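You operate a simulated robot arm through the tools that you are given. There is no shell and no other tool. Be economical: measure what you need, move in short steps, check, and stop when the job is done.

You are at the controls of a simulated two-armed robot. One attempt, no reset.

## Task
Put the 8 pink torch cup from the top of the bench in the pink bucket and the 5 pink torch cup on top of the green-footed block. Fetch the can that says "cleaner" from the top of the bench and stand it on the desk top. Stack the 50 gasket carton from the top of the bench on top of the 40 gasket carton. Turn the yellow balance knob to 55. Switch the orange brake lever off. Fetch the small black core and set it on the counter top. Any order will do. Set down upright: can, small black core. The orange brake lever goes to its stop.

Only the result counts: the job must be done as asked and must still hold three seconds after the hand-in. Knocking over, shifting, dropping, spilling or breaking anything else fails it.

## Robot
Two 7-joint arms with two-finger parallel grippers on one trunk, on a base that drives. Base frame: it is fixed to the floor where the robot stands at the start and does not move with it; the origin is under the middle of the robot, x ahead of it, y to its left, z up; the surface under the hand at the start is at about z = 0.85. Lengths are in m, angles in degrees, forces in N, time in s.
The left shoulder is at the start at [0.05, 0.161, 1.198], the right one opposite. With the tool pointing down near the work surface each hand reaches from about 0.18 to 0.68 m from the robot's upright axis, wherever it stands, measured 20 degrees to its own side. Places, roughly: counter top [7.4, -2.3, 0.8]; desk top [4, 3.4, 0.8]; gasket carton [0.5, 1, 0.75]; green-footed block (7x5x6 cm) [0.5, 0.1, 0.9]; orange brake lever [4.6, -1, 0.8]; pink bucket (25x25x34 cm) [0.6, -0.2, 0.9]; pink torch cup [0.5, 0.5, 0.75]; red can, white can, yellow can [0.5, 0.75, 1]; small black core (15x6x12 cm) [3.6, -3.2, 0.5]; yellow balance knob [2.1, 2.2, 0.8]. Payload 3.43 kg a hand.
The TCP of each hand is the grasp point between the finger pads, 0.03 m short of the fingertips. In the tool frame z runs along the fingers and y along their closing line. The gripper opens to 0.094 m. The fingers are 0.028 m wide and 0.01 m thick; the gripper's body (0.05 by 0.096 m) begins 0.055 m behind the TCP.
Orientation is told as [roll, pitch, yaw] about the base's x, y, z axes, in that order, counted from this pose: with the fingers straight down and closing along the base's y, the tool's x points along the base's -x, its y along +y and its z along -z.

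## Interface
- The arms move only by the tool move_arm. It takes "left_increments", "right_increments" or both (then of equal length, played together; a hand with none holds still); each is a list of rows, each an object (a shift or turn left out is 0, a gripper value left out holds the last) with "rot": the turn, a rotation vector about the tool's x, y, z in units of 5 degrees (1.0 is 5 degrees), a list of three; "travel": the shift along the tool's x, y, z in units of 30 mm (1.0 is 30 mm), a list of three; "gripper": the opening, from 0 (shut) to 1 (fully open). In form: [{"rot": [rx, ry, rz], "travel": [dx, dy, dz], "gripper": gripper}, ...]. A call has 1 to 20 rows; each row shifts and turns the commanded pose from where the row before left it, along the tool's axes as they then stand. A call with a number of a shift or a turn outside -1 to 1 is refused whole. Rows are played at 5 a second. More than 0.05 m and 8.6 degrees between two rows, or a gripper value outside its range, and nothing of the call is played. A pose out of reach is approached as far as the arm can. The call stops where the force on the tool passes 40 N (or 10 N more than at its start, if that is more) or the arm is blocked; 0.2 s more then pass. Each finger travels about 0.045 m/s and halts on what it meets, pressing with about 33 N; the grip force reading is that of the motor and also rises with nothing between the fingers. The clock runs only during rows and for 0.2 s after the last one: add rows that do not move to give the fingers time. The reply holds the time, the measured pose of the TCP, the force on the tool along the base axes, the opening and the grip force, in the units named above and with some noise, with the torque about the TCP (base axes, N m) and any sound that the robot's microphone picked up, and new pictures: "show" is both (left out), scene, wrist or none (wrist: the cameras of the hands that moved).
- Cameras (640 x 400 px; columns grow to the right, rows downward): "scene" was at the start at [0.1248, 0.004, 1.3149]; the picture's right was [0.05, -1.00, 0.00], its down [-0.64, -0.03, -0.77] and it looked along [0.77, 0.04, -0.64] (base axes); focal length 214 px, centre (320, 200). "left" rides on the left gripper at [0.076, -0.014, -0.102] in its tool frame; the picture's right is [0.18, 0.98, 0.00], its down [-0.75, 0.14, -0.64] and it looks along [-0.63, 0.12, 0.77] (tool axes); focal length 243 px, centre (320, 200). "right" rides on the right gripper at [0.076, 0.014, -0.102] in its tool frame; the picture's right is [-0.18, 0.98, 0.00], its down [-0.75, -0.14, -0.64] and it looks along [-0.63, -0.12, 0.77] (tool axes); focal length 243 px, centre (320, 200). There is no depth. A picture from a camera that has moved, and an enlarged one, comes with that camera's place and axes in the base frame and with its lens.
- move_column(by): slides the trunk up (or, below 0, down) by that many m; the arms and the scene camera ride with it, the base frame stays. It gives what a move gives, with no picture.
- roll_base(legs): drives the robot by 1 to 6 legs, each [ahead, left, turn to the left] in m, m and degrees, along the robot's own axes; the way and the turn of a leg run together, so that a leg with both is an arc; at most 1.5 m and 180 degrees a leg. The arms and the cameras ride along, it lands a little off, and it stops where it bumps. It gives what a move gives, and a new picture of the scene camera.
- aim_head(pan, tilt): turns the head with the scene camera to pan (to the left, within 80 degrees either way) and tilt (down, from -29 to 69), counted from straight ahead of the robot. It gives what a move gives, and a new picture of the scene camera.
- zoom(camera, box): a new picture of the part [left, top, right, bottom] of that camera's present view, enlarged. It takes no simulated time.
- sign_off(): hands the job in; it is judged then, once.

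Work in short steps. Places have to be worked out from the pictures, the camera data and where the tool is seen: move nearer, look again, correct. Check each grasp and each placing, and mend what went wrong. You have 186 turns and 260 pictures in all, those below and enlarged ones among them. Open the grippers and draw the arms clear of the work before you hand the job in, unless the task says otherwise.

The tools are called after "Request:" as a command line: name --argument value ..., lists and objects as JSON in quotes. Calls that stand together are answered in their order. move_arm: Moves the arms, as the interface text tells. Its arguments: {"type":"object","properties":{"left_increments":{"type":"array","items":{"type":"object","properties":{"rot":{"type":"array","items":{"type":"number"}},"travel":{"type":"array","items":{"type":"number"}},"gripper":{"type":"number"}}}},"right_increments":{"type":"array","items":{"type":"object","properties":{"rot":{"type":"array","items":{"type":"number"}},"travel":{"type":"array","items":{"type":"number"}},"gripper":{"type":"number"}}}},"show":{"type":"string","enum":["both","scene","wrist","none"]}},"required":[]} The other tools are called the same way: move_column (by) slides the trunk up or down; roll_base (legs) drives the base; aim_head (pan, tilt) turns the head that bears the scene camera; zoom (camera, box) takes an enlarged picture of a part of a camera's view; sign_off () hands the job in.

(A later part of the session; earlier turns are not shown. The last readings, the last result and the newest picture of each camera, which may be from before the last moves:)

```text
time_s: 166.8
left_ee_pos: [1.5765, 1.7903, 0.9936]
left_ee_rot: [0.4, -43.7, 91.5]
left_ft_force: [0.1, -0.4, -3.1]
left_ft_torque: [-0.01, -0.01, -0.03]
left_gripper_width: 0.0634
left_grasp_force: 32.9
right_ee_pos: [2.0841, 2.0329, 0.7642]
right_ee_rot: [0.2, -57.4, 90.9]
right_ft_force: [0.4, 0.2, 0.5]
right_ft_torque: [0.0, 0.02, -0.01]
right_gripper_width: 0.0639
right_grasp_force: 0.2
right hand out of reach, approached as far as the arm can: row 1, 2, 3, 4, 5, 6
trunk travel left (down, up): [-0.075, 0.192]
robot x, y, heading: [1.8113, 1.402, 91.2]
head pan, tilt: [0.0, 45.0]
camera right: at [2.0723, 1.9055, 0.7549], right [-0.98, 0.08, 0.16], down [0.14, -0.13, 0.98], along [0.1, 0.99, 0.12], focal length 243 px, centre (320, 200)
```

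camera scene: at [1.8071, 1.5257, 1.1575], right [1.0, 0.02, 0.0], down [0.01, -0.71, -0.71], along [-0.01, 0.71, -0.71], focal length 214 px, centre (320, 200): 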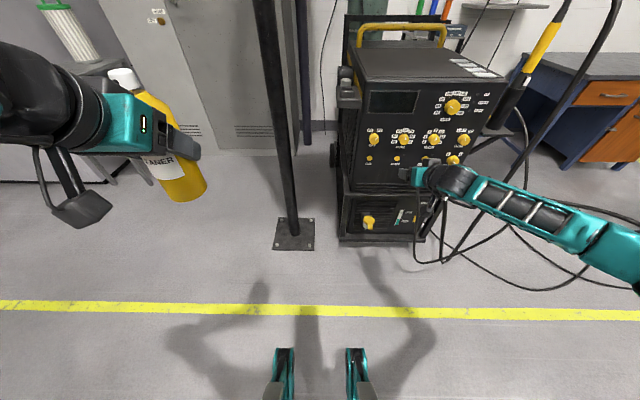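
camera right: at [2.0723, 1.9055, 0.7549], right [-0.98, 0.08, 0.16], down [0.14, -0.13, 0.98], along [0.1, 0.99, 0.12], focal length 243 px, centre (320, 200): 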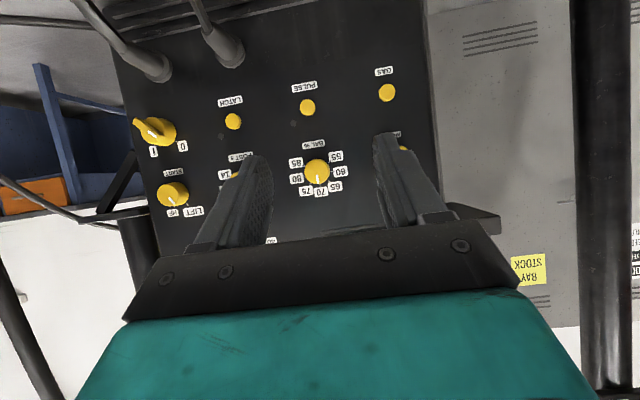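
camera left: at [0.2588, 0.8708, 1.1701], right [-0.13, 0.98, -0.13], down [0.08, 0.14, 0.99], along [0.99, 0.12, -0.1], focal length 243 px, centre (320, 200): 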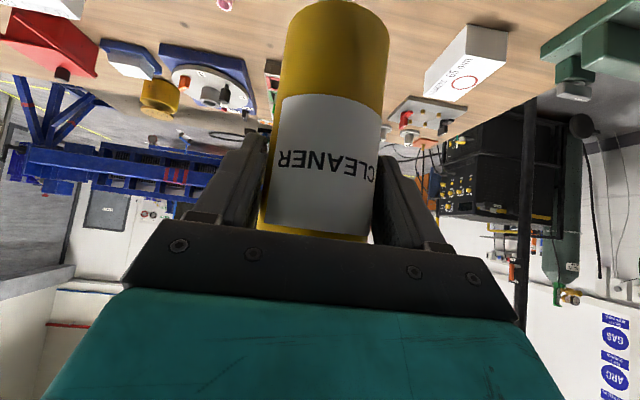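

Forearm-roll limit at −57°. A tilted grasp still works: pads stay parallel to the knob axis. Undo the unreached part and test swinging the hand clockwise about the knob axis (+60°).

Request:
move_arm --right_increments '[{"rot": [0, 1, 0]}, {"rot": [0, 1, 0]}, {"rot": [0, 1, 0]}, {"rot": [0, 1, 0]}, {"rot": [0, 1, 0]}, {"rot": [0, 1, 0]}, {"rot": [0, 0.5, 0]}, {"rot": [-0.54, 0, 0.84]}, {"rot": [-0.54, 0, 0.84]}, {"rot": [-0.54, 0, 0.84]}, {"rot": [-0.54, 0, 0.84]}, {"rot": [-0.54, 0, 0.84]}, {"rot": [-0.54, 0, 0.84]}, {"rot": [-0.54, 0, 0.84]}, {"rot": [-0.54, 0, 0.84]}, {"rot": [-0.54, 0, 0.84]}, {"rot": [-0.54, 0, 0.84]}, {"rot": [-0.54, 0, 0.84]}, {"rot": [-0.54, 0, 0.84]}, {}]' --show "both"

```text
time_s: 171.0
left_ee_pos: [1.5766, 1.7894, 0.993]
left_ee_rot: [0.6, -43.8, 91.5]
left_ft_force: [0.4, 0.3, -3.6]
left_ft_torque: [0.0, 0.02, 0.04]
left_gripper_width: 0.0631
left_grasp_force: 32.5
right_ee_pos: [2.0859, 2.034, 0.762]
right_ee_rot: [49.2, -5.4, 43.9]
right_ft_force: [0.1, -0.4, -0.6]
right_ft_torque: [0.0, -0.02, -0.01]
right_gripper_width: 0.0638
right_grasp_force: 0.1
trunk travel left (down, up): [-0.075, 0.192]
robot x, y, heading: [1.8099, 1.4048, 91.0]
head pan, tilt: [0.0, 45.0]
camera scene: at [1.8071, 1.5257, 1.1575], right [1.0, 0.02, 0.0], down [0.01, -0.71, -0.71], along [-0.01, 0.71, -0.71], focal length 214 px, centre (320, 200)
camera right: at [2.0723, 1.9273, 0.8334], right [-0.36, 0.54, 0.76], down [0.92, 0.08, 0.38], along [0.15, 0.84, -0.53], focal length 243 px, centre (320, 200)
```

scene: 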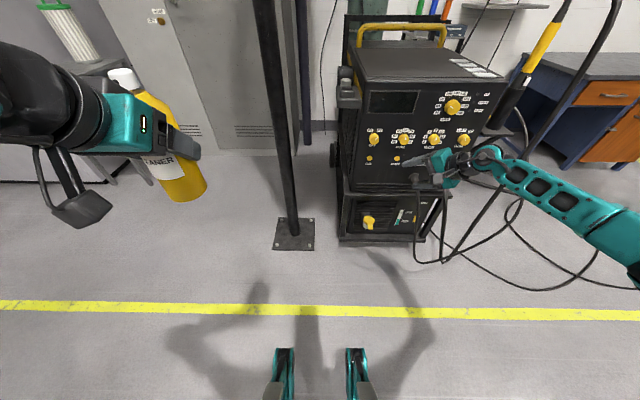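
right: 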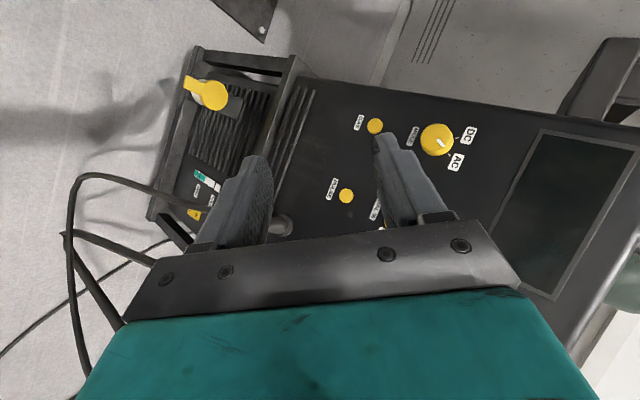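

Swing is reachable. From this roll, test whether the hand can be tilted fully perpendicular to the panel.

Request:
move_arm --right_increments '[{"rot": [0, -1, 0]}, {"rot": [0, -1, 0]}, {"rot": [0, -1, 0]}, {"rot": [0, -1, 0]}, {"rot": [0, -1, 0]}, {"rot": [0, -1, 0]}, {"rot": [0, -0.5, 0]}, {}]' --show "both"

```text
time_s: 172.8
left_ee_pos: [1.5768, 1.7894, 0.9938]
left_ee_rot: [0.5, -43.8, 91.4]
left_ft_force: [-0.7, 1.2, -3.4]
left_ft_torque: [0.01, -0.03, 0.04]
left_gripper_width: 0.0633
left_grasp_force: 32.9
right_ee_pos: [2.0837, 2.0346, 0.762]
right_ee_rot: [55.4, -24.1, 19.4]
right_ft_force: [1.2, 0.6, -0.6]
right_ft_torque: [0.01, 0.0, -0.01]
right_gripper_width: 0.0637
right_grasp_force: 0.1
trunk travel left (down, up): [-0.075, 0.192]
robot x, y, heading: [1.8099, 1.4043, 90.8]
head pan, tilt: [0.0, 45.0]
camera scene: at [1.8071, 1.5257, 1.1575], right [1.0, 0.02, 0.0], down [0.01, -0.71, -0.71], along [-0.01, 0.71, -0.71], focal length 214 px, centre (320, 200)
camera right: at [2.0183, 1.9292, 0.7952], right [-0.34, 0.47, 0.81], down [0.76, -0.38, 0.53], along [0.56, 0.8, -0.23], focal length 243 px, centre (320, 200)
```

scene: 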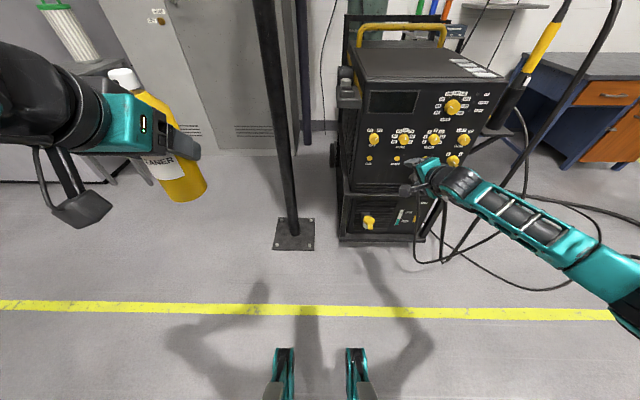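
right: 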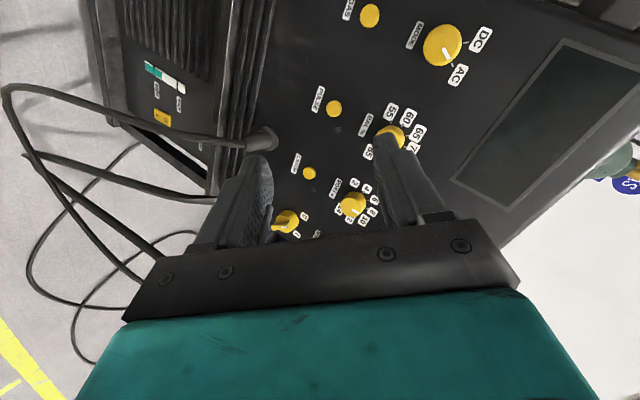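

The commanded pose had been clamped earlier, so it is still 31° off the panel normal. Rotate the rest toward perpendicular.

Request:
move_arm --right_increments '[{"rot": [-0.81, -0.58, 0]}, {"rot": [-0.81, -0.58, 0]}, {"rot": [-0.81, -0.58, 0]}, {"rot": [-0.81, -0.58, 0]}, {"rot": [-0.81, -0.58, 0]}, {"rot": [-0.81, -0.58, 0]}, {"rot": [-0.25, -0.18, 0]}, {}]' --show "both"

```text
time_s: 174.6
left_ee_pos: [1.5775, 1.7893, 0.9949]
left_ee_rot: [0.5, -43.7, 91.4]
left_ft_force: [-0.6, 0.9, -2.3]
left_ft_torque: [-0.03, 0.0, -0.01]
left_gripper_width: 0.0631
left_grasp_force: 33.0
right_ee_pos: [2.0844, 2.0334, 0.7615]
right_ee_rot: [57.1, -24.7, 18.7]
right_ft_force: [0.8, 0.3, 0.6]
right_ft_torque: [-0.03, -0.02, 0.0]
right_gripper_width: 0.0641
right_grasp_force: 0.1
right hand out of reach, approached as far as the arm can: row 1, 2, 3, 4, 5, 6
trunk travel left (down, up): [-0.075, 0.192]
robot x, y, heading: [1.8102, 1.404, 91.0]
head pan, tilt: [0.0, 45.0]
camera scene: at [1.8071, 1.5257, 1.1575], right [1.0, 0.02, 0.0], down [0.01, -0.71, -0.71], along [-0.01, 0.71, -0.71], focal length 214 px, centre (320, 200)
camera right: at [2.0182, 1.9286, 0.7925], right [-0.34, 0.45, 0.83], down [0.75, -0.39, 0.52], along [0.56, 0.8, -0.21], focal length 243 px, centre (320, 200)
```

scene: 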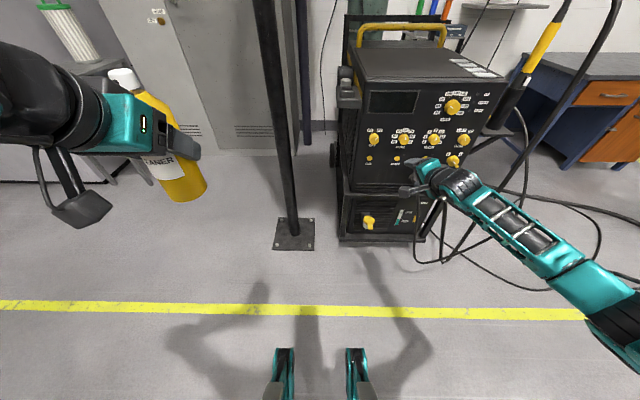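
right: 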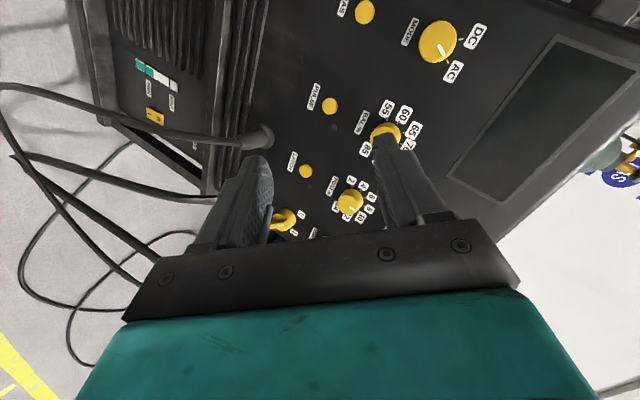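

The elevation limit depends on forearm direction. Test: point the hand forward-left horizontally (aligned with the forearm) to see if that is reachable; if so I'll turn the robot accordingly.

Request:
move_arm --right_increments '[{"rot": [-0.85, 0.52, 0]}, {"rot": [-0.85, 0.52, 0]}, {"rot": [-0.85, 0.52, 0]}, {"rot": [-0.85, 0.52, 0]}, {"rot": [-0.85, 0.52, 0]}, {"rot": [-0.85, 0.52, 0]}, {"rot": [-0.85, 0.52, 0]}, {"rot": [-0.85, 0.52, 0]}, {"rot": [-0.85, 0.52, 0]}, {"rot": [-0.6, 0.36, 0]}, {}]' --show "scene"

```text
time_s: 177.0
left_ee_pos: [1.5758, 1.7889, 0.9937]
left_ee_rot: [0.5, -43.8, 91.5]
left_ft_force: [0.0, 0.3, -3.1]
left_ft_torque: [0.0, 0.0, 0.0]
left_gripper_width: 0.0633
left_grasp_force: 32.9
right_ee_pos: [2.0844, 2.0337, 0.7625]
right_ee_rot: [89.8, -17.4, 44.1]
right_ft_force: [-0.4, -0.6, -0.1]
right_ft_torque: [0.01, 0.02, 0.02]
right_gripper_width: 0.0639
right_grasp_force: 0.0
trunk travel left (down, up): [-0.075, 0.192]
robot x, y, heading: [1.8111, 1.4051, 90.7]
head pan, tilt: [0.0, 45.0]
camera scene: at [1.8071, 1.5257, 1.1575], right [1.0, 0.02, 0.0], down [0.01, -0.71, -0.71], along [-0.01, 0.71, -0.71], focal length 214 px, centre (320, 200)
```

scene: 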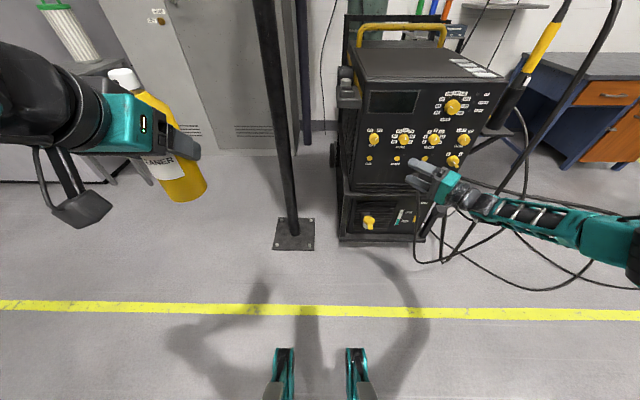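

Confirmed reachable. So I'll pull the right hand to the left, nudge forward, and turn the robot right by 45° so the panel normal lies along that hand direction.

Request:
move_arm --right_increments '[{"travel": [0.76, 0.24, 0.77]}, {"travel": [0.76, 0.24, 0.77]}, {"travel": [0.76, 0.24, 0.77]}, {"travel": [0.76, 0.24, 0.77]}, {"travel": [0.76, 0.24, 0.77]}, {"travel": [0.76, 0.24, 0.77]}, {"travel": [0.76, 0.24, 0.77]}, {"travel": [0.76, 0.24, 0.77]}, {"travel": [0.76, 0.24, 0.77]}, {}]' --show "none"

Request:
roll_base --legs '[[0.1, 0, 0], [0, 0, -45]]'

```text
time_s: 179.2
left_ee_pos: [1.5765, 1.7879, 0.993]
left_ee_rot: [0.5, -43.7, 91.5]
left_ft_force: [-0.3, -1.0, -3.3]
left_ft_torque: [-0.01, 0.03, -0.03]
left_gripper_width: 0.0632
left_grasp_force: 33.1
right_ee_pos: [1.7859, 2.0351, 0.7599]
right_ee_rot: [89.6, -17.4, 44.0]
right_ft_force: [0.1, -0.6, 0.3]
right_ft_torque: [0.01, 0.0, -0.01]
right_gripper_width: 0.0639
right_grasp_force: 0.0
trunk travel left (down, up): [-0.075, 0.192]
robot x, y, heading: [1.8101, 1.403, 90.8]
head pan, tilt: [0.0, 45.0]
```

```text
time_s: 182.4
left_ee_pos: [1.9128, 1.9421, 0.9941]
left_ee_rot: [0.5, -43.8, 46.7]
left_ft_force: [0.7, -0.7, -3.2]
left_ft_torque: [0.02, -0.02, 0.01]
left_gripper_width: 0.0633
left_grasp_force: 33.2
right_ee_pos: [2.2347, 1.9692, 0.7593]
right_ee_rot: [89.7, -17.3, -0.7]
right_ft_force: [0.2, 0.1, 0.0]
right_ft_torque: [0.0, -0.01, -0.02]
right_gripper_width: 0.064
right_grasp_force: 0.1
trunk travel left (down, up): [-0.075, 0.192]
robot x, y, heading: [1.8059, 1.5046, 46.4]
head pan, tilt: [0.0, 45.0]
camera scene: at [1.8915, 1.5922, 1.1575], right [0.72, -0.69, 0.0], down [-0.49, -0.51, -0.71], along [0.49, 0.51, -0.71], focal length 214 px, centre (320, 200)
```

scene: 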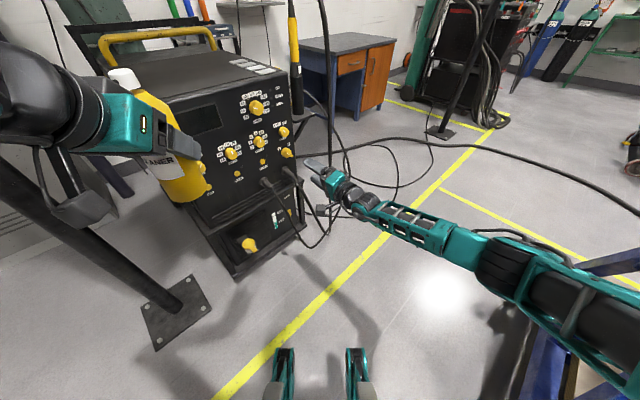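

The hand now points along the panel normal. Nudge the base a bit closer and left.

Request:
roll_base --legs '[[0.06, 0.1, 0]]'

Request:
move_arm --right_increments '[{"travel": [0.85, 0.3, 0]}, {"travel": [0.85, 0.3, 0]}, {"travel": [0.85, 0.3, 0]}, {"travel": [0.5, 0.15, 0]}, {}]' --show "both"

```text
time_s: 184.0
left_ee_pos: [1.8812, 2.0541, 0.9936]
left_ee_rot: [0.5, -43.8, 46.7]
left_ft_force: [-0.5, 0.2, -4.1]
left_ft_torque: [-0.02, 0.03, -0.05]
left_gripper_width: 0.0632
left_grasp_force: 32.6
right_ee_pos: [2.2032, 2.0809, 0.7599]
right_ee_rot: [89.7, -17.5, -0.9]
right_ft_force: [0.6, -0.1, -0.6]
right_ft_torque: [0.01, 0.01, -0.02]
right_gripper_width: 0.0637
right_grasp_force: 0.0
trunk travel left (down, up): [-0.075, 0.192]
robot x, y, heading: [1.7783, 1.6154, 46.2]
head pan, tilt: [0.0, 45.0]
camera scene: at [1.8602, 1.7044, 1.1575], right [0.72, -0.69, 0.0], down [-0.49, -0.51, -0.71], along [0.49, 0.51, -0.71], focal length 214 px, centre (320, 200)
```

scene: 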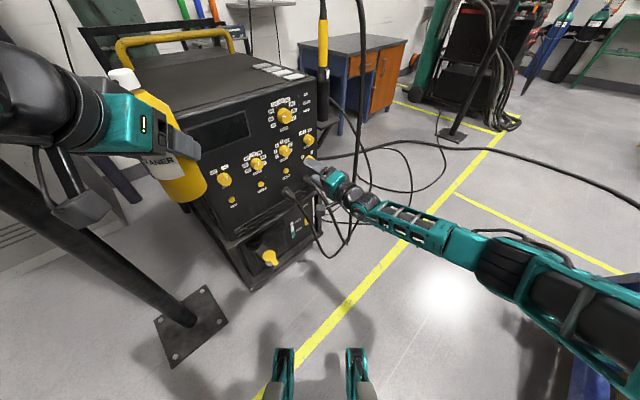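

```text
time_s: 185.2
left_ee_pos: [1.8814, 2.0543, 0.9938]
left_ee_rot: [0.5, -43.7, 46.8]
left_ft_force: [-0.1, -0.8, -2.9]
left_ft_torque: [-0.03, 0.04, -0.02]
left_gripper_width: 0.0631
left_grasp_force: 32.9
right_ee_pos: [2.1072, 2.0836, 0.7623]
right_ee_rot: [89.7, -17.5, -0.8]
right_ft_force: [-0.6, 0.3, -0.3]
right_ft_torque: [-0.02, 0.0, 0.0]
right_gripper_width: 0.0639
right_grasp_force: 0.1
trunk travel left (down, up): [-0.075, 0.192]
robot x, y, heading: [1.7756, 1.6158, 46.1]
head pan, tilt: [0.0, 45.0]
camera scene: at [1.8602, 1.7042, 1.1575], right [0.72, -0.69, 0.0], down [-0.49, -0.51, -0.71], along [0.49, 0.51, -0.71], focal length 214 px, centre (320, 200)
camera right: at [2.0285, 1.9813, 0.7538], right [-0.12, 0.01, 0.99], down [0.75, -0.65, 0.1], along [0.65, 0.76, 0.07], focal length 243 px, centre (320, 200)
```

scene: 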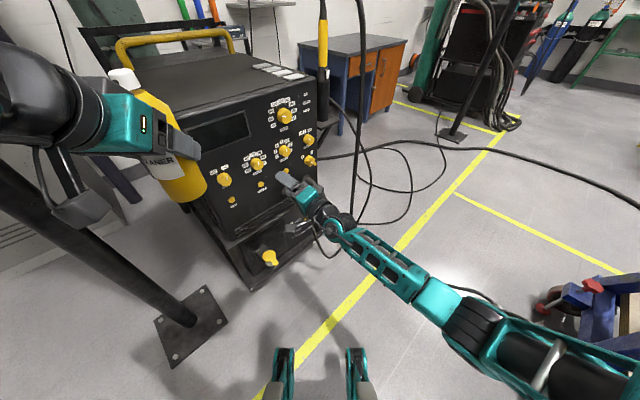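
right: 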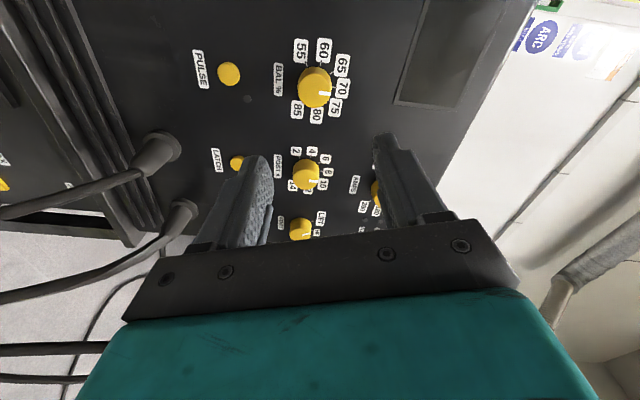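

Knob at ≈(2.102, 2.23, 0.759). Pre-rotate the hand +60° about its axis (clockwise) so the turn of −120° fits, while correcting position slightly.

Request:
move_arm --right_increments '[{"travel": [0.17, -0.05, 0]}, {"rot": [0, 0, 1]}, {"rot": [0, 0, 1]}, {"rot": [0, 0, 1]}, {"rot": [0, 0, 1]}, {"rot": [0, 0, 1]}, {"rot": [0, 0, 1]}, {"rot": [0, 0, 1]}, {"rot": [0, 0, 1]}, {"rot": [0, 0, 1]}, {"rot": [0, 0, 1]}, {"rot": [0, 0, 1]}, {"rot": [0, 0, 1]}, {}]' --show "both"

```text
time_s: 188.2
left_ee_pos: [1.8816, 2.0537, 0.9952]
left_ee_rot: [0.5, -43.8, 46.6]
left_ft_force: [-0.5, 0.8, -3.7]
left_ft_torque: [0.0, 0.02, 0.01]
left_gripper_width: 0.0635
left_grasp_force: 33.5
right_ee_pos: [2.1017, 2.0813, 0.7593]
right_ee_rot: [89.5, 42.7, -1.2]
right_ft_force: [0.4, 0.2, -0.9]
right_ft_torque: [-0.01, 0.02, 0.0]
right_gripper_width: 0.0637
right_grasp_force: 0.0
trunk travel left (down, up): [-0.075, 0.192]
robot x, y, heading: [1.7768, 1.616, 46.0]
head pan, tilt: [0.0, 45.0]
camera scene: at [1.8602, 1.7043, 1.1575], right [0.72, -0.69, 0.0], down [-0.49, -0.51, -0.71], along [0.49, 0.51, -0.71], focal length 214 px, centre (320, 200)
camera right: at [2.0547, 1.9809, 0.8225], right [0.8, -0.01, 0.6], down [0.45, -0.65, -0.61], along [0.4, 0.76, -0.52], focal length 243 px, centre (320, 200)
```

scene: 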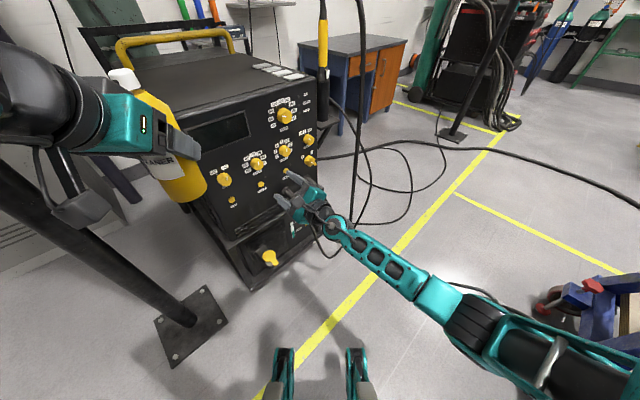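
right: 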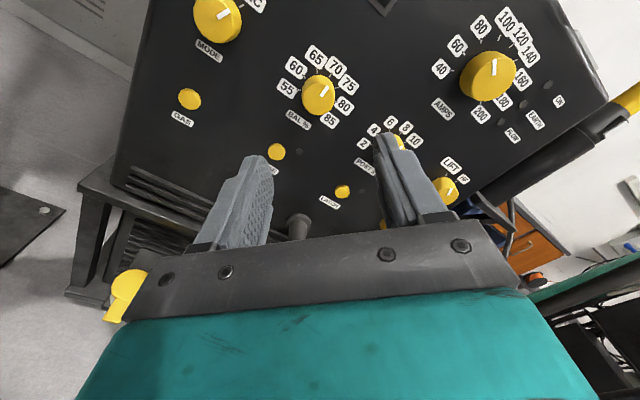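

Knob axis ≈ (2.103, 0.760), well lined up. Advance to y≈2.195.

Request:
move_arm --right_increments '[{"travel": [0, 0, 1]}, {"travel": [0, 0, 1]}, {"travel": [0, 0, 1]}, {"travel": [0, 0, 0.5]}, {"travel": [0, 0, 0.3]}, {}]' --show "wrist"

```text
time_s: 189.6
left_ee_pos: [1.8814, 2.0538, 0.9935]
left_ee_rot: [0.6, -43.9, 46.7]
left_ft_force: [0.0, 0.2, -3.9]
left_ft_torque: [-0.04, 0.01, 0.02]
left_gripper_width: 0.0632
left_grasp_force: 33.7
right_ee_pos: [2.1029, 2.1976, 0.7608]
right_ee_rot: [89.6, 42.5, -1.1]
right_ft_force: [0.9, -0.1, -0.3]
right_ft_torque: [0.03, 0.02, 0.0]
right_gripper_width: 0.064
right_grasp_force: 0.1
trunk travel left (down, up): [-0.075, 0.192]
robot x, y, heading: [1.7761, 1.618, 46.2]
head pan, tilt: [0.0, 45.0]
camera right: at [2.0557, 2.0954, 0.823], right [0.8, -0.01, 0.6], down [0.45, -0.65, -0.61], along [0.4, 0.76, -0.52], focal length 243 px, centre (320, 200)
```

right: 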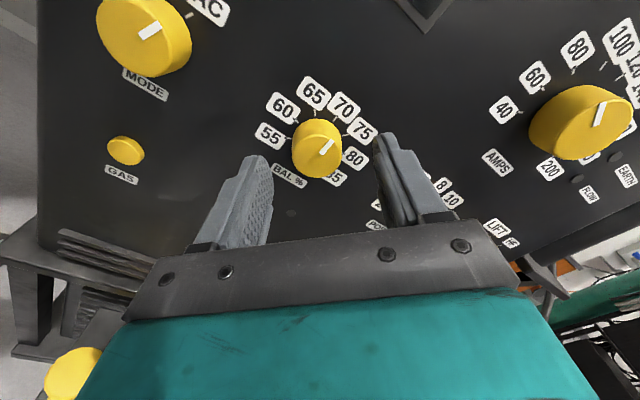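

Knob face is at y≈2.235; advance another 20 mm gently.

Request:
move_arm --right_increments '[{"travel": [0, 0, 0.3]}, {"travel": [0, 0, 0.3]}, {}]' --show "wrist"

```text
time_s: 190.4
left_ee_pos: [1.8817, 2.0534, 0.9931]
left_ee_rot: [0.5, -43.8, 46.7]
left_ft_force: [0.2, -0.5, -3.7]
left_ft_torque: [-0.03, 0.05, -0.01]
left_gripper_width: 0.0633
left_grasp_force: 33.3
right_ee_pos: [2.1035, 2.1993, 0.7648]
right_ee_rot: [89.6, 42.6, -1.1]
right_ft_force: [0.4, 0.7, -0.3]
right_ft_torque: [0.03, 0.01, 0.01]
right_gripper_width: 0.0638
right_grasp_force: 0.1
right hand out of reach, approached as far as the arm can: row 1, 2
trunk travel left (down, up): [-0.075, 0.192]
robot x, y, heading: [1.7758, 1.6131, 46.1]
head pan, tilt: [0.0, 45.0]
camera right: at [2.0569, 2.0978, 0.8274], right [0.8, -0.01, 0.6], down [0.45, -0.65, -0.61], along [0.4, 0.76, -0.52], focal length 243 px, centre (320, 200)
```

right: 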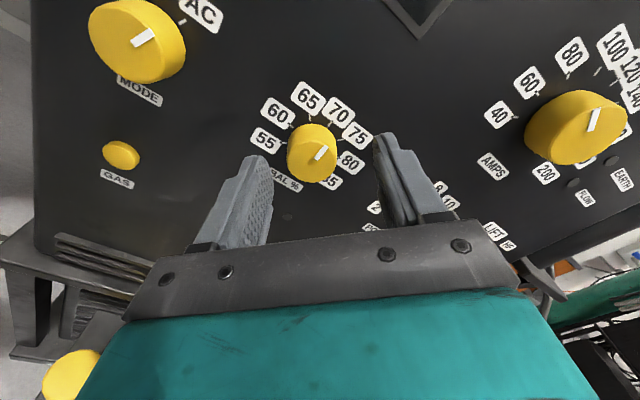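

At the reach limit. Retreat a little, bring the base ~7 cm closer to the panel, and re-approach.

Request:
move_arm --right_increments '[{"travel": [0, 0, -1]}, {"travel": [0, 0, -1]}, {"travel": [0, 0, -1]}]' --show "none"

Request:
roll_base --legs '[[0.06, 0.055, 0]]'

Request:
move_arm --right_increments '[{}, {}]' --show "wrist"

```text
time_s: 191.2
left_ee_pos: [1.8809, 2.0536, 0.9941]
left_ee_rot: [0.5, -43.8, 46.8]
left_ft_force: [-0.1, -0.6, -3.1]
left_ft_torque: [-0.02, 0.02, -0.02]
left_gripper_width: 0.0633
left_grasp_force: 33.1
right_ee_pos: [2.1039, 2.1089, 0.7652]
right_ee_rot: [89.5, 42.7, -1.2]
right_ft_force: [1.0, 0.3, -0.5]
right_ft_torque: [-0.04, -0.03, -0.03]
right_gripper_width: 0.064
right_grasp_force: 0.0
trunk travel left (down, up): [-0.075, 0.192]
robot x, y, heading: [1.7763, 1.6197, 46.3]
head pan, tilt: [0.0, 45.0]
```

```text
time_s: 192.3
left_ee_pos: [1.8841, 2.1346, 0.9934]
left_ee_rot: [0.5, -43.9, 46.6]
left_ft_force: [-0.1, 0.3, -4.1]
left_ft_torque: [-0.06, 0.04, 0.0]
left_gripper_width: 0.0632
left_grasp_force: 32.6
right_ee_pos: [2.1056, 2.1911, 0.764]
right_ee_rot: [89.5, 42.6, -1.3]
right_ft_force: [-0.1, -0.1, 0.8]
right_ft_torque: [-0.01, 0.03, 0.01]
right_gripper_width: 0.064
right_grasp_force: 0.1
trunk travel left (down, up): [-0.075, 0.192]
robot x, y, heading: [1.7805, 1.6977, 46.0]
head pan, tilt: [0.0, 45.0]
camera scene: at [1.8628, 1.7855, 1.1575], right [0.72, -0.69, 0.0], down [-0.49, -0.51, -0.71], along [0.49, 0.51, -0.71], focal length 214 px, centre (320, 200)
```

scene: 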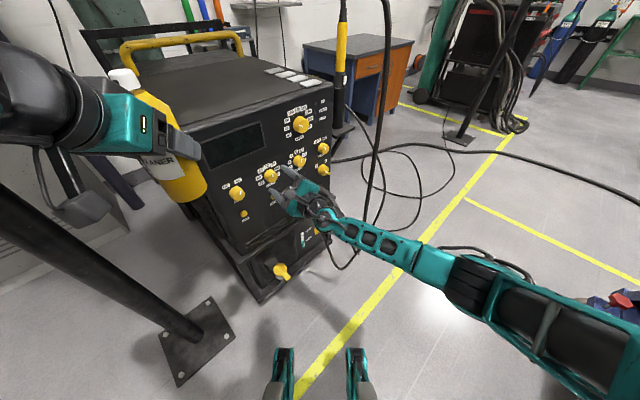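

```text
time_s: 192.9
left_ee_pos: [1.8839, 2.1346, 0.9938]
left_ee_rot: [0.5, -43.8, 46.6]
left_ft_force: [1.1, -0.2, -4.6]
left_ft_torque: [-0.04, 0.02, 0.02]
left_gripper_width: 0.0631
left_grasp_force: 32.7
right_ee_pos: [2.1062, 2.1903, 0.7645]
right_ee_rot: [89.5, 42.6, -1.2]
right_ft_force: [-0.7, -1.0, 0.1]
right_ft_torque: [0.02, 0.02, 0.0]
right_gripper_width: 0.0639
right_grasp_force: 0.0
trunk travel left (down, up): [-0.075, 0.192]
robot x, y, heading: [1.7818, 1.6981, 46.0]
head pan, tilt: [0.0, 45.0]
camera right: at [2.0586, 2.0891, 0.8266], right [0.8, -0.01, 0.6], down [0.45, -0.65, -0.61], along [0.4, 0.76, -0.52], focal length 243 px, centre (320, 200)
```

right: 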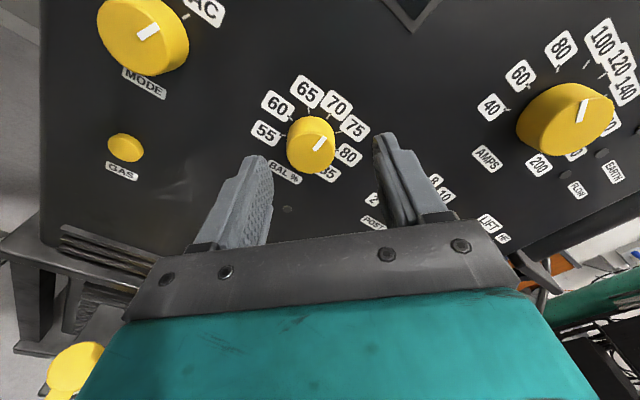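

Correct 4 mm and advance 27 mm to straddle the knob.

Request:
move_arm --right_increments '[{"travel": [0, -0.15, 0.3]}, {"travel": [0, 0, 0.3]}, {"travel": [0, 0, 0.3]}, {}]' --show "wrist"

```text
time_s: 193.9
left_ee_pos: [1.8844, 2.1352, 0.9933]
left_ee_rot: [0.5, -43.8, 46.6]
left_ft_force: [0.0, 0.5, -2.7]
left_ft_torque: [-0.05, 0.02, -0.01]
left_gripper_width: 0.0634
left_grasp_force: 33.0
right_ee_pos: [2.1042, 2.2171, 0.7592]
right_ee_rot: [89.7, 42.6, -1.1]
right_ft_force: [-1.0, -0.8, 0.1]
right_ft_torque: [0.01, -0.01, 0.03]
right_gripper_width: 0.0639
right_grasp_force: 0.1
trunk travel left (down, up): [-0.075, 0.192]
robot x, y, heading: [1.7807, 1.6971, 46.0]
head pan, tilt: [0.0, 45.0]
camera right: at [2.0563, 2.1161, 0.8231], right [0.8, -0.01, 0.6], down [0.45, -0.65, -0.61], along [0.4, 0.76, -0.52], focal length 243 px, centre (320, 200)
```

right: 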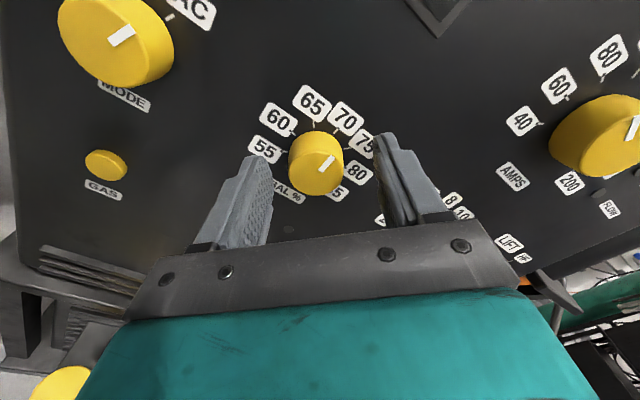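

Fingertips just reach the knob's face; advance 11 mm more, watching force.

Request:
move_arm --right_increments '[{"travel": [0, 0, 0.2]}, {"travel": [0, 0, 0.17]}, {}]' --show "wrist"

```text
time_s: 194.7
left_ee_pos: [1.8848, 2.1355, 0.9937]
left_ee_rot: [0.5, -43.7, 46.6]
left_ft_force: [0.2, 0.9, -3.3]
left_ft_torque: [-0.03, 0.03, 0.0]
left_gripper_width: 0.0632
left_grasp_force: 32.9
right_ee_pos: [2.1032, 2.2274, 0.7597]
right_ee_rot: [89.4, 42.7, -1.2]
right_ft_force: [0.2, 0.1, 1.0]
right_ft_torque: [0.0, 0.02, 0.04]
right_gripper_width: 0.0642
right_grasp_force: 0.0
trunk travel left (down, up): [-0.075, 0.192]
robot x, y, heading: [1.777, 1.6949, 46.1]
head pan, tilt: [0.0, 45.0]
camera right: at [2.0564, 2.127, 0.8229], right [0.8, -0.01, 0.6], down [0.45, -0.65, -0.61], along [0.4, 0.76, -0.52], focal length 243 px, centre (320, 200)
```

right: 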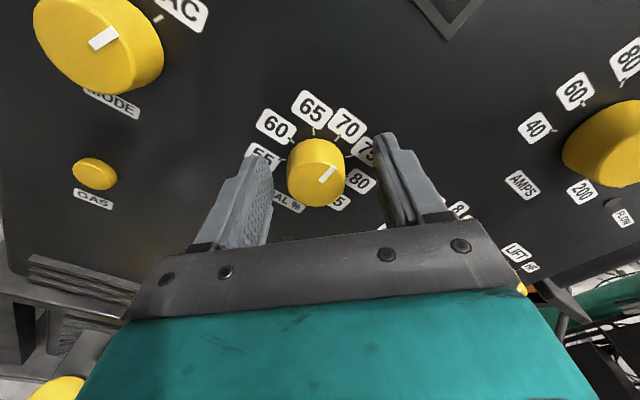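

Close on the knob.

Request:
move_arm --right_increments '[{"gripper": 0}, {}, {}, {}, {}]' --show "wrist"

```text
time_s: 195.9
left_ee_pos: [1.885, 2.1354, 0.9932]
left_ee_rot: [0.4, -43.7, 46.7]
left_ft_force: [-0.9, -0.4, -3.3]
left_ft_torque: [0.01, -0.02, -0.02]
left_gripper_width: 0.0633
left_grasp_force: 33.3
right_ee_pos: [2.1018, 2.2296, 0.7574]
right_ee_rot: [89.2, 42.6, -1.4]
right_ft_force: [-10.8, -3.2, -12.2]
right_ft_torque: [-0.16, 0.06, 0.37]
right_gripper_width: 0.0354
right_grasp_force: 45.1
trunk travel left (down, up): [-0.075, 0.192]
robot x, y, heading: [1.7811, 1.6997, 45.9]
head pan, tilt: [0.0, 45.0]
camera right: at [2.0547, 2.1272, 0.8213], right [0.8, 0.0, 0.6], down [0.45, -0.65, -0.61], along [0.39, 0.76, -0.52], focal length 243 px, centre (320, 200)
```

right: 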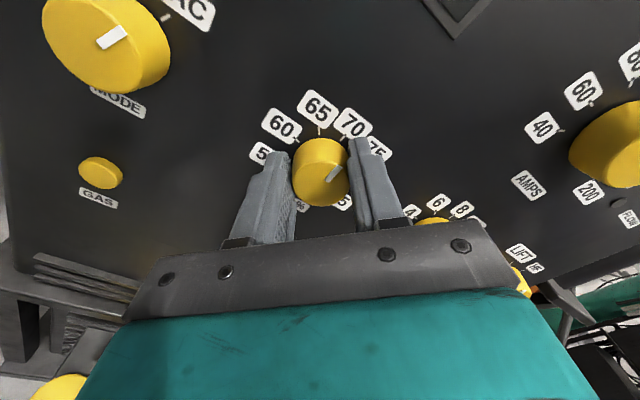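

Gripped (35 mm). Relieve lateral load by 2 mm and turn −50°.

Request:
move_arm --right_increments '[{"travel": [0, -0.09, 0]}, {"rot": [0, 0, -1]}, {"rot": [0, 0, -1]}, {"rot": [0, 0, -1]}, {"rot": [0, 0, -1]}, {"rot": [0, 0, -1]}, {"rot": [0, 0, -1]}, {"rot": [0, 0, -1]}, {"rot": [0, 0, -1]}, {"rot": [0, 0, -1]}, {"rot": [0, 0, -1]}, {}]' --show "wrist"

```text
time_s: 198.5
left_ee_pos: [1.8857, 2.1354, 0.9941]
left_ee_rot: [0.3, -43.6, 46.7]
left_ft_force: [0.0, 0.2, -3.0]
left_ft_torque: [-0.02, 0.03, 0.0]
left_gripper_width: 0.0634
left_grasp_force: 32.9
right_ee_pos: [2.1021, 2.2296, 0.7547]
right_ee_rot: [89.2, -7.5, -0.7]
right_ft_force: [-12.8, -5.3, -14.9]
right_ft_torque: [-0.33, 0.05, -0.05]
right_gripper_width: 0.0355
right_grasp_force: 45.1
trunk travel left (down, up): [-0.075, 0.192]
robot x, y, heading: [1.7809, 1.6959, 46.1]
head pan, tilt: [0.0, 45.0]
camera right: at [2.0227, 2.1272, 0.7606], right [0.05, 0.01, 1.0], down [0.76, -0.65, -0.03], along [0.65, 0.76, -0.04], focal length 243 px, centre (320, 200)
```

right: 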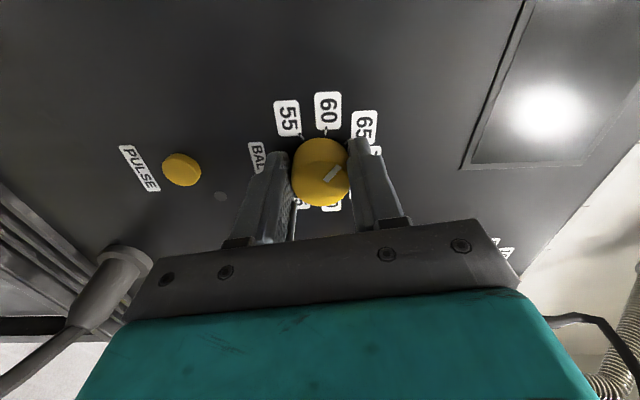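

Knob turns with the hand. Continue −50°.

Request:
move_arm --right_increments '[{"rot": [0, 0, -1]}, {"rot": [0, 0, -1]}, {"rot": [0, 0, -1]}, {"rot": [0, 0, -1]}, {"rot": [0, 0, -1]}, {"rot": [0, 0, -1]}, {"rot": [0, 0, -1]}, {"rot": [0, 0, -1]}, {"rot": [0, 0, -1]}, {"rot": [0, 0, -1]}, {"rot": [0, 0, -1]}, {"rot": [0, 0, -1]}, {}]' --show "both"

```text
time_s: 201.3
left_ee_pos: [1.8862, 2.1365, 0.9929]
left_ee_rot: [0.5, -43.6, 46.6]
left_ft_force: [-0.5, -0.6, -3.2]
left_ft_torque: [0.0, 0.02, -0.03]
left_gripper_width: 0.0635
left_grasp_force: 32.8
right_ee_pos: [2.1045, 2.2279, 0.7544]
right_ee_rot: [87.9, -67.4, 0.9]
right_ft_force: [4.0, -1.0, -19.1]
right_ft_torque: [-0.08, 0.02, -0.3]
right_gripper_width: 0.0348
right_grasp_force: 45.0
trunk travel left (down, up): [-0.075, 0.192]
robot x, y, heading: [1.7807, 1.6947, 46.1]
head pan, tilt: [0.0, 45.0]
camera scene: at [1.864, 1.7868, 1.1573], right [0.72, -0.69, 0.0], down [-0.49, -0.51, -0.71], along [0.49, 0.51, -0.71], focal length 214 px, centre (320, 200)
camera right: at [2.0601, 2.1259, 0.6913], right [-0.84, 0.02, 0.55], down [0.41, -0.64, 0.65], along [0.37, 0.77, 0.53], focal length 243 px, centre (320, 200)
```

scene: 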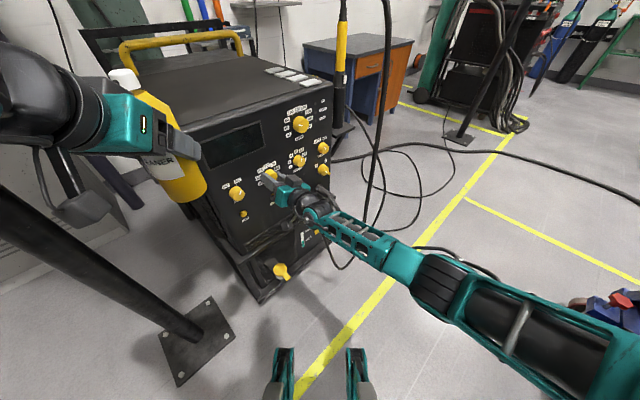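
right: 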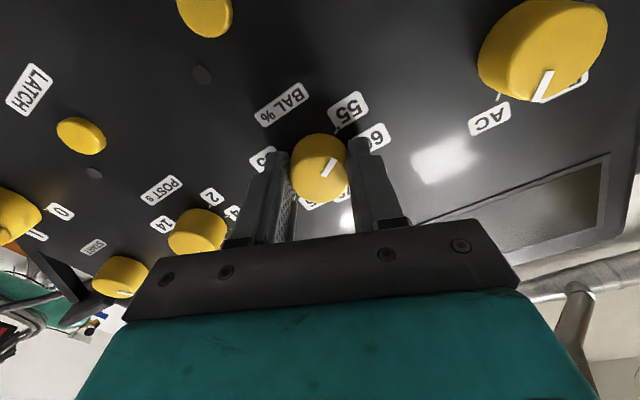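

Pointer seems near 55. Release and back off to read it accurately.

Request:
move_arm --right_increments '[{"gripper": 0.68}, {}, {}, {"travel": [0, 0, -1]}, {"travel": [0, 0, -1]}, {"travel": [0, 0, -1]}, {"travel": [0, 0, -1]}, {}]' --show "none"

Request:
zoom --camera "right" --box '[260, 40, 400, 140]'

```text
time_s: 203.1
left_ee_pos: [1.8851, 2.1348, 0.9941]
left_ee_rot: [0.5, -43.8, 46.7]
left_ft_force: [0.2, 0.6, -3.0]
left_ft_torque: [-0.03, 0.03, -0.01]
left_gripper_width: 0.0631
left_grasp_force: 32.8
right_ee_pos: [2.101, 2.1068, 0.7589]
right_ee_rot: [89.1, -67.5, -0.1]
right_ft_force: [-1.2, -0.6, 0.8]
right_ft_torque: [-0.02, 0.01, -0.02]
right_gripper_width: 0.0638
right_grasp_force: 0.1
trunk travel left (down, up): [-0.075, 0.192]
robot x, y, heading: [1.7777, 1.6977, 46.2]
head pan, tilt: [0.0, 45.0]
```

```text
4.00 times, centred on (330, 90) of right
camera zoom: at [2.0572, 2.0047, 0.6948], right [-0.84, 0.02, 0.55], down [0.41, -0.64, 0.65], along [0.36, 0.76, 0.53], focal length 970 px, centre (280, 640)
```

zoom: 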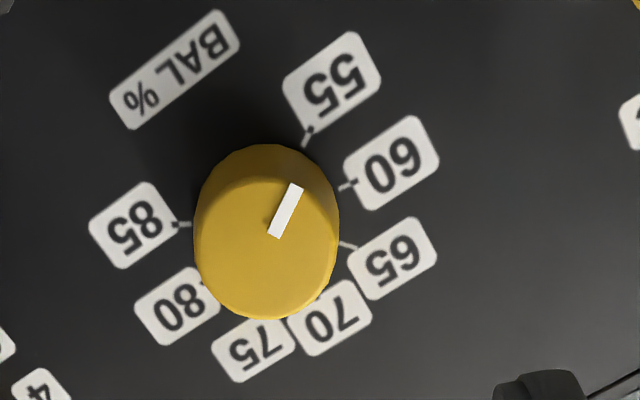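

Geometry says the pointer is ~110–120° CCW, close to 55; I'll move the camera onto the knob axis for a parallax-free check.

Request:
move_arm --right_increments '[{"travel": [-1, -0.3, 0]}, {"travel": [-1, -0.3, 0]}, {}]' --show "none"

Request:
zoom --camera "right" --box '[270, 0, 370, 66]'

```text
time_s: 203.9
left_ee_pos: [1.8846, 2.1346, 0.9943]
left_ee_rot: [0.5, -43.9, 46.6]
left_ft_force: [0.2, -0.7, -3.3]
left_ft_torque: [-0.04, 0.02, -0.03]
left_gripper_width: 0.0631
left_grasp_force: 32.7
right_ee_pos: [2.1412, 2.1072, 0.8068]
right_ee_rot: [89.1, -67.4, 0.0]
right_ft_force: [0.4, -0.4, 0.7]
right_ft_torque: [0.02, -0.01, 0.0]
right_gripper_width: 0.064
right_grasp_force: 0.1
trunk travel left (down, up): [-0.075, 0.192]
robot x, y, heading: [1.7788, 1.6993, 46.2]
head pan, tilt: [0.0, 45.0]
```

```text
6.06 times, centred on (320, 33) of right
camera zoom: at [2.0967, 2.0049, 0.7436], right [-0.84, 0.02, 0.55], down [0.41, -0.64, 0.65], along [0.36, 0.76, 0.53], focal length 1470 px, centre (320, 1212)
```

zoom: 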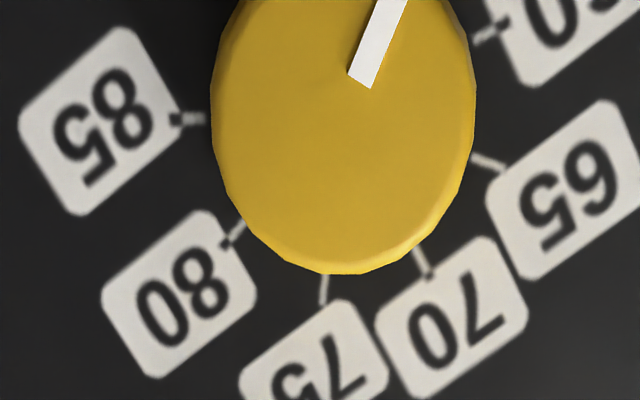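

Precise check: ticks are 40° apart, 55 sits at 120° and the pointer reads ≈121°. Knob done. Retract the right hand, then reposition facing +y to strafe toward the desk.

Request:
move_arm --right_increments '[{"travel": [0, 0, -1]}, {"travel": [0, 0, -1]}, {"travel": [0, 0, -1]}, {"travel": [0, 0, -1]}, {"travel": [0, 0, -1]}]' --show "none"

Request:
roll_base --legs '[[-0.03, -0.12, 0], [0, 0, 44]]'

Request:
aim_head --pan -50 --tilt 25

```text
time_s: 205.1
left_ee_pos: [1.8847, 2.1343, 0.9949]
left_ee_rot: [0.5, -43.8, 46.6]
left_ft_force: [1.1, 0.1, -3.3]
left_ft_torque: [-0.01, 0.03, -0.01]
left_gripper_width: 0.0633
left_grasp_force: 32.9
right_ee_pos: [2.1382, 1.9589, 0.811]
right_ee_rot: [89.3, -67.4, -0.2]
right_ft_force: [0.8, -0.4, 0.1]
right_ft_torque: [-0.02, 0.03, 0.0]
right_gripper_width: 0.0639
right_grasp_force: 0.1
trunk travel left (down, up): [-0.075, 0.192]
robot x, y, heading: [1.7766, 1.6993, 46.2]
head pan, tilt: [0.0, 45.0]
```

```text
time_s: 208.8
left_ee_pos: [1.6192, 1.9836, 0.9942]
left_ee_rot: [0.4, -43.9, 90.2]
left_ft_force: [0.4, 0.4, -3.3]
left_ft_torque: [-0.02, -0.01, 0.02]
left_gripper_width: 0.0635
left_grasp_force: 33.1
right_ee_pos: [1.9246, 2.0299, 0.8089]
right_ee_rot: [89.1, -67.3, 43.5]
right_ft_force: [-0.1, 0.0, 0.4]
right_ft_torque: [0.0, 0.01, -0.03]
right_gripper_width: 0.0641
right_grasp_force: 0.1
trunk travel left (down, up): [-0.075, 0.192]
robot x, y, heading: [1.8425, 1.5964, 89.9]
head pan, tilt: [0.0, 45.0]
camera scene: at [1.8445, 1.7146, 1.1575], right [1.0, 0.0, 0.0], down [0.0, -0.71, -0.71], along [0.0, 0.71, -0.71], focal length 214 px, centre (320, 200)
```

scene: 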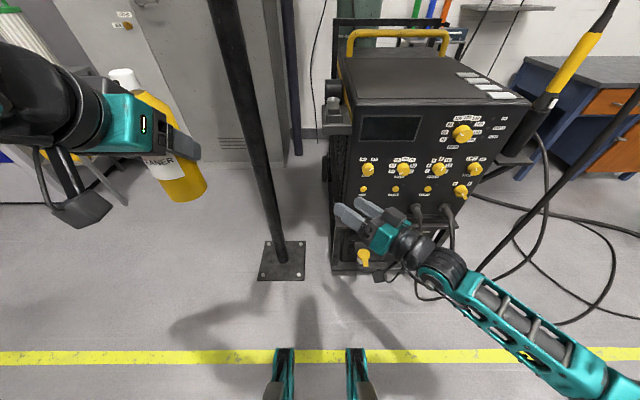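

```text
time_s: 210.0
left_ee_pos: [1.6185, 1.9826, 0.9939]
left_ee_rot: [0.5, -43.8, 90.2]
left_ft_force: [0.1, -0.4, -3.0]
left_ft_torque: [-0.02, 0.06, 0.0]
left_gripper_width: 0.0632
left_grasp_force: 32.9
right_ee_pos: [1.9261, 2.0282, 0.809]
right_ee_rot: [89.1, -67.3, 43.4]
right_ft_force: [0.0, -0.3, -0.5]
right_ft_torque: [-0.05, 0.02, 0.02]
right_gripper_width: 0.0639
right_grasp_force: 0.0
trunk travel left (down, up): [-0.075, 0.192]
robot x, y, heading: [1.842, 1.5924, 89.6]
head pan, tilt: [-50.0, 25.0]
camera scene: at [1.9149, 1.6922, 1.1881], right [0.64, -0.77, 0.0], down [-0.32, -0.27, -0.91], along [0.7, 0.58, -0.42], focal length 214 px, centre (320, 200)
```

scene: 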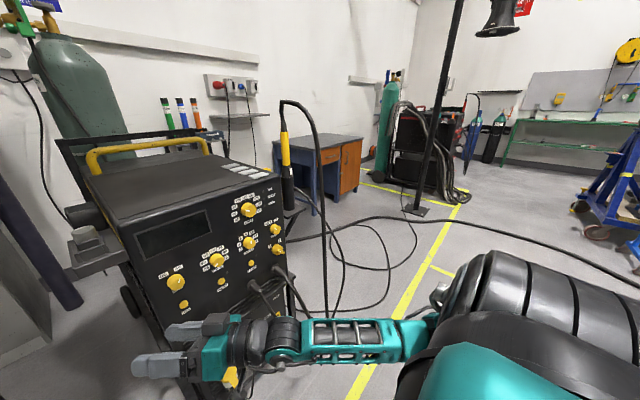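

Strafe right 1.5 m along the corridor.

Request:
roll_base --legs '[[0, -0.7, 0], [0, -0.9, 0]]'

Request:
aim_head --pan 0 --tilt 25

```text
time_s: 224.5
left_ee_pos: [3.2202, 1.9857, 0.9941]
left_ee_rot: [0.5, -43.8, 91.1]
left_ft_force: [0.4, -0.3, -3.6]
left_ft_torque: [-0.02, 0.03, 0.04]
left_gripper_width: 0.0632
left_grasp_force: 33.0
right_ee_pos: [3.5248, 2.0365, 0.8093]
right_ee_rot: [89.1, -67.4, 44.2]
right_ft_force: [1.0, 0.3, 0.6]
right_ft_torque: [0.03, -0.02, -0.01]
right_gripper_width: 0.064
right_grasp_force: 0.2
trunk travel left (down, up): [-0.075, 0.192]
robot x, y, heading: [3.4493, 1.5947, 90.5]
head pan, tilt: [-50.0, 25.0]
camera scene: at [3.5194, 1.6982, 1.1881], right [0.65, -0.76, 0.0], down [-0.32, -0.27, -0.91], along [0.69, 0.59, -0.42], focal length 214 px, centre (320, 200)
```

scene: 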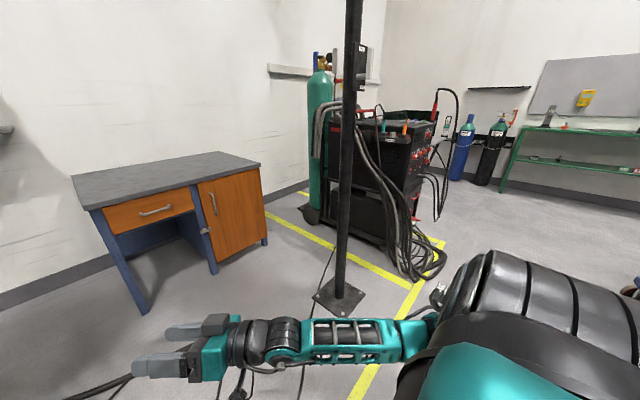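

```text
time_s: 225.7
left_ee_pos: [3.2199, 1.9846, 0.9937]
left_ee_rot: [0.4, -43.8, 91.0]
left_ft_force: [0.3, -0.9, -1.9]
left_ft_torque: [-0.01, -0.01, 0.0]
left_gripper_width: 0.0633
left_grasp_force: 32.7
right_ee_pos: [3.5253, 2.0359, 0.8094]
right_ee_rot: [89.2, -67.4, 44.2]
right_ft_force: [-0.6, -0.3, -0.8]
right_ft_torque: [0.01, 0.0, 0.0]
right_gripper_width: 0.0639
right_grasp_force: 0.1
trunk travel left (down, up): [-0.075, 0.192]
robot x, y, heading: [3.4512, 1.5989, 90.4]
head pan, tilt: [0.0, 25.0]
camera scene: at [3.4486, 1.7305, 1.1881], right [1.0, 0.01, 0.0], down [0.0, -0.42, -0.91], along [-0.01, 0.91, -0.42], focal length 214 px, centre (320, 200)
```

scene: 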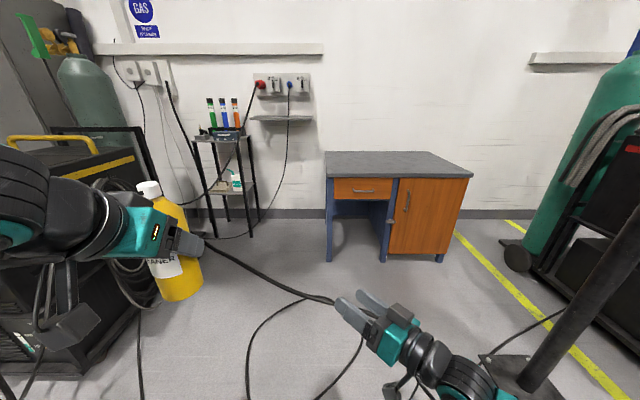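

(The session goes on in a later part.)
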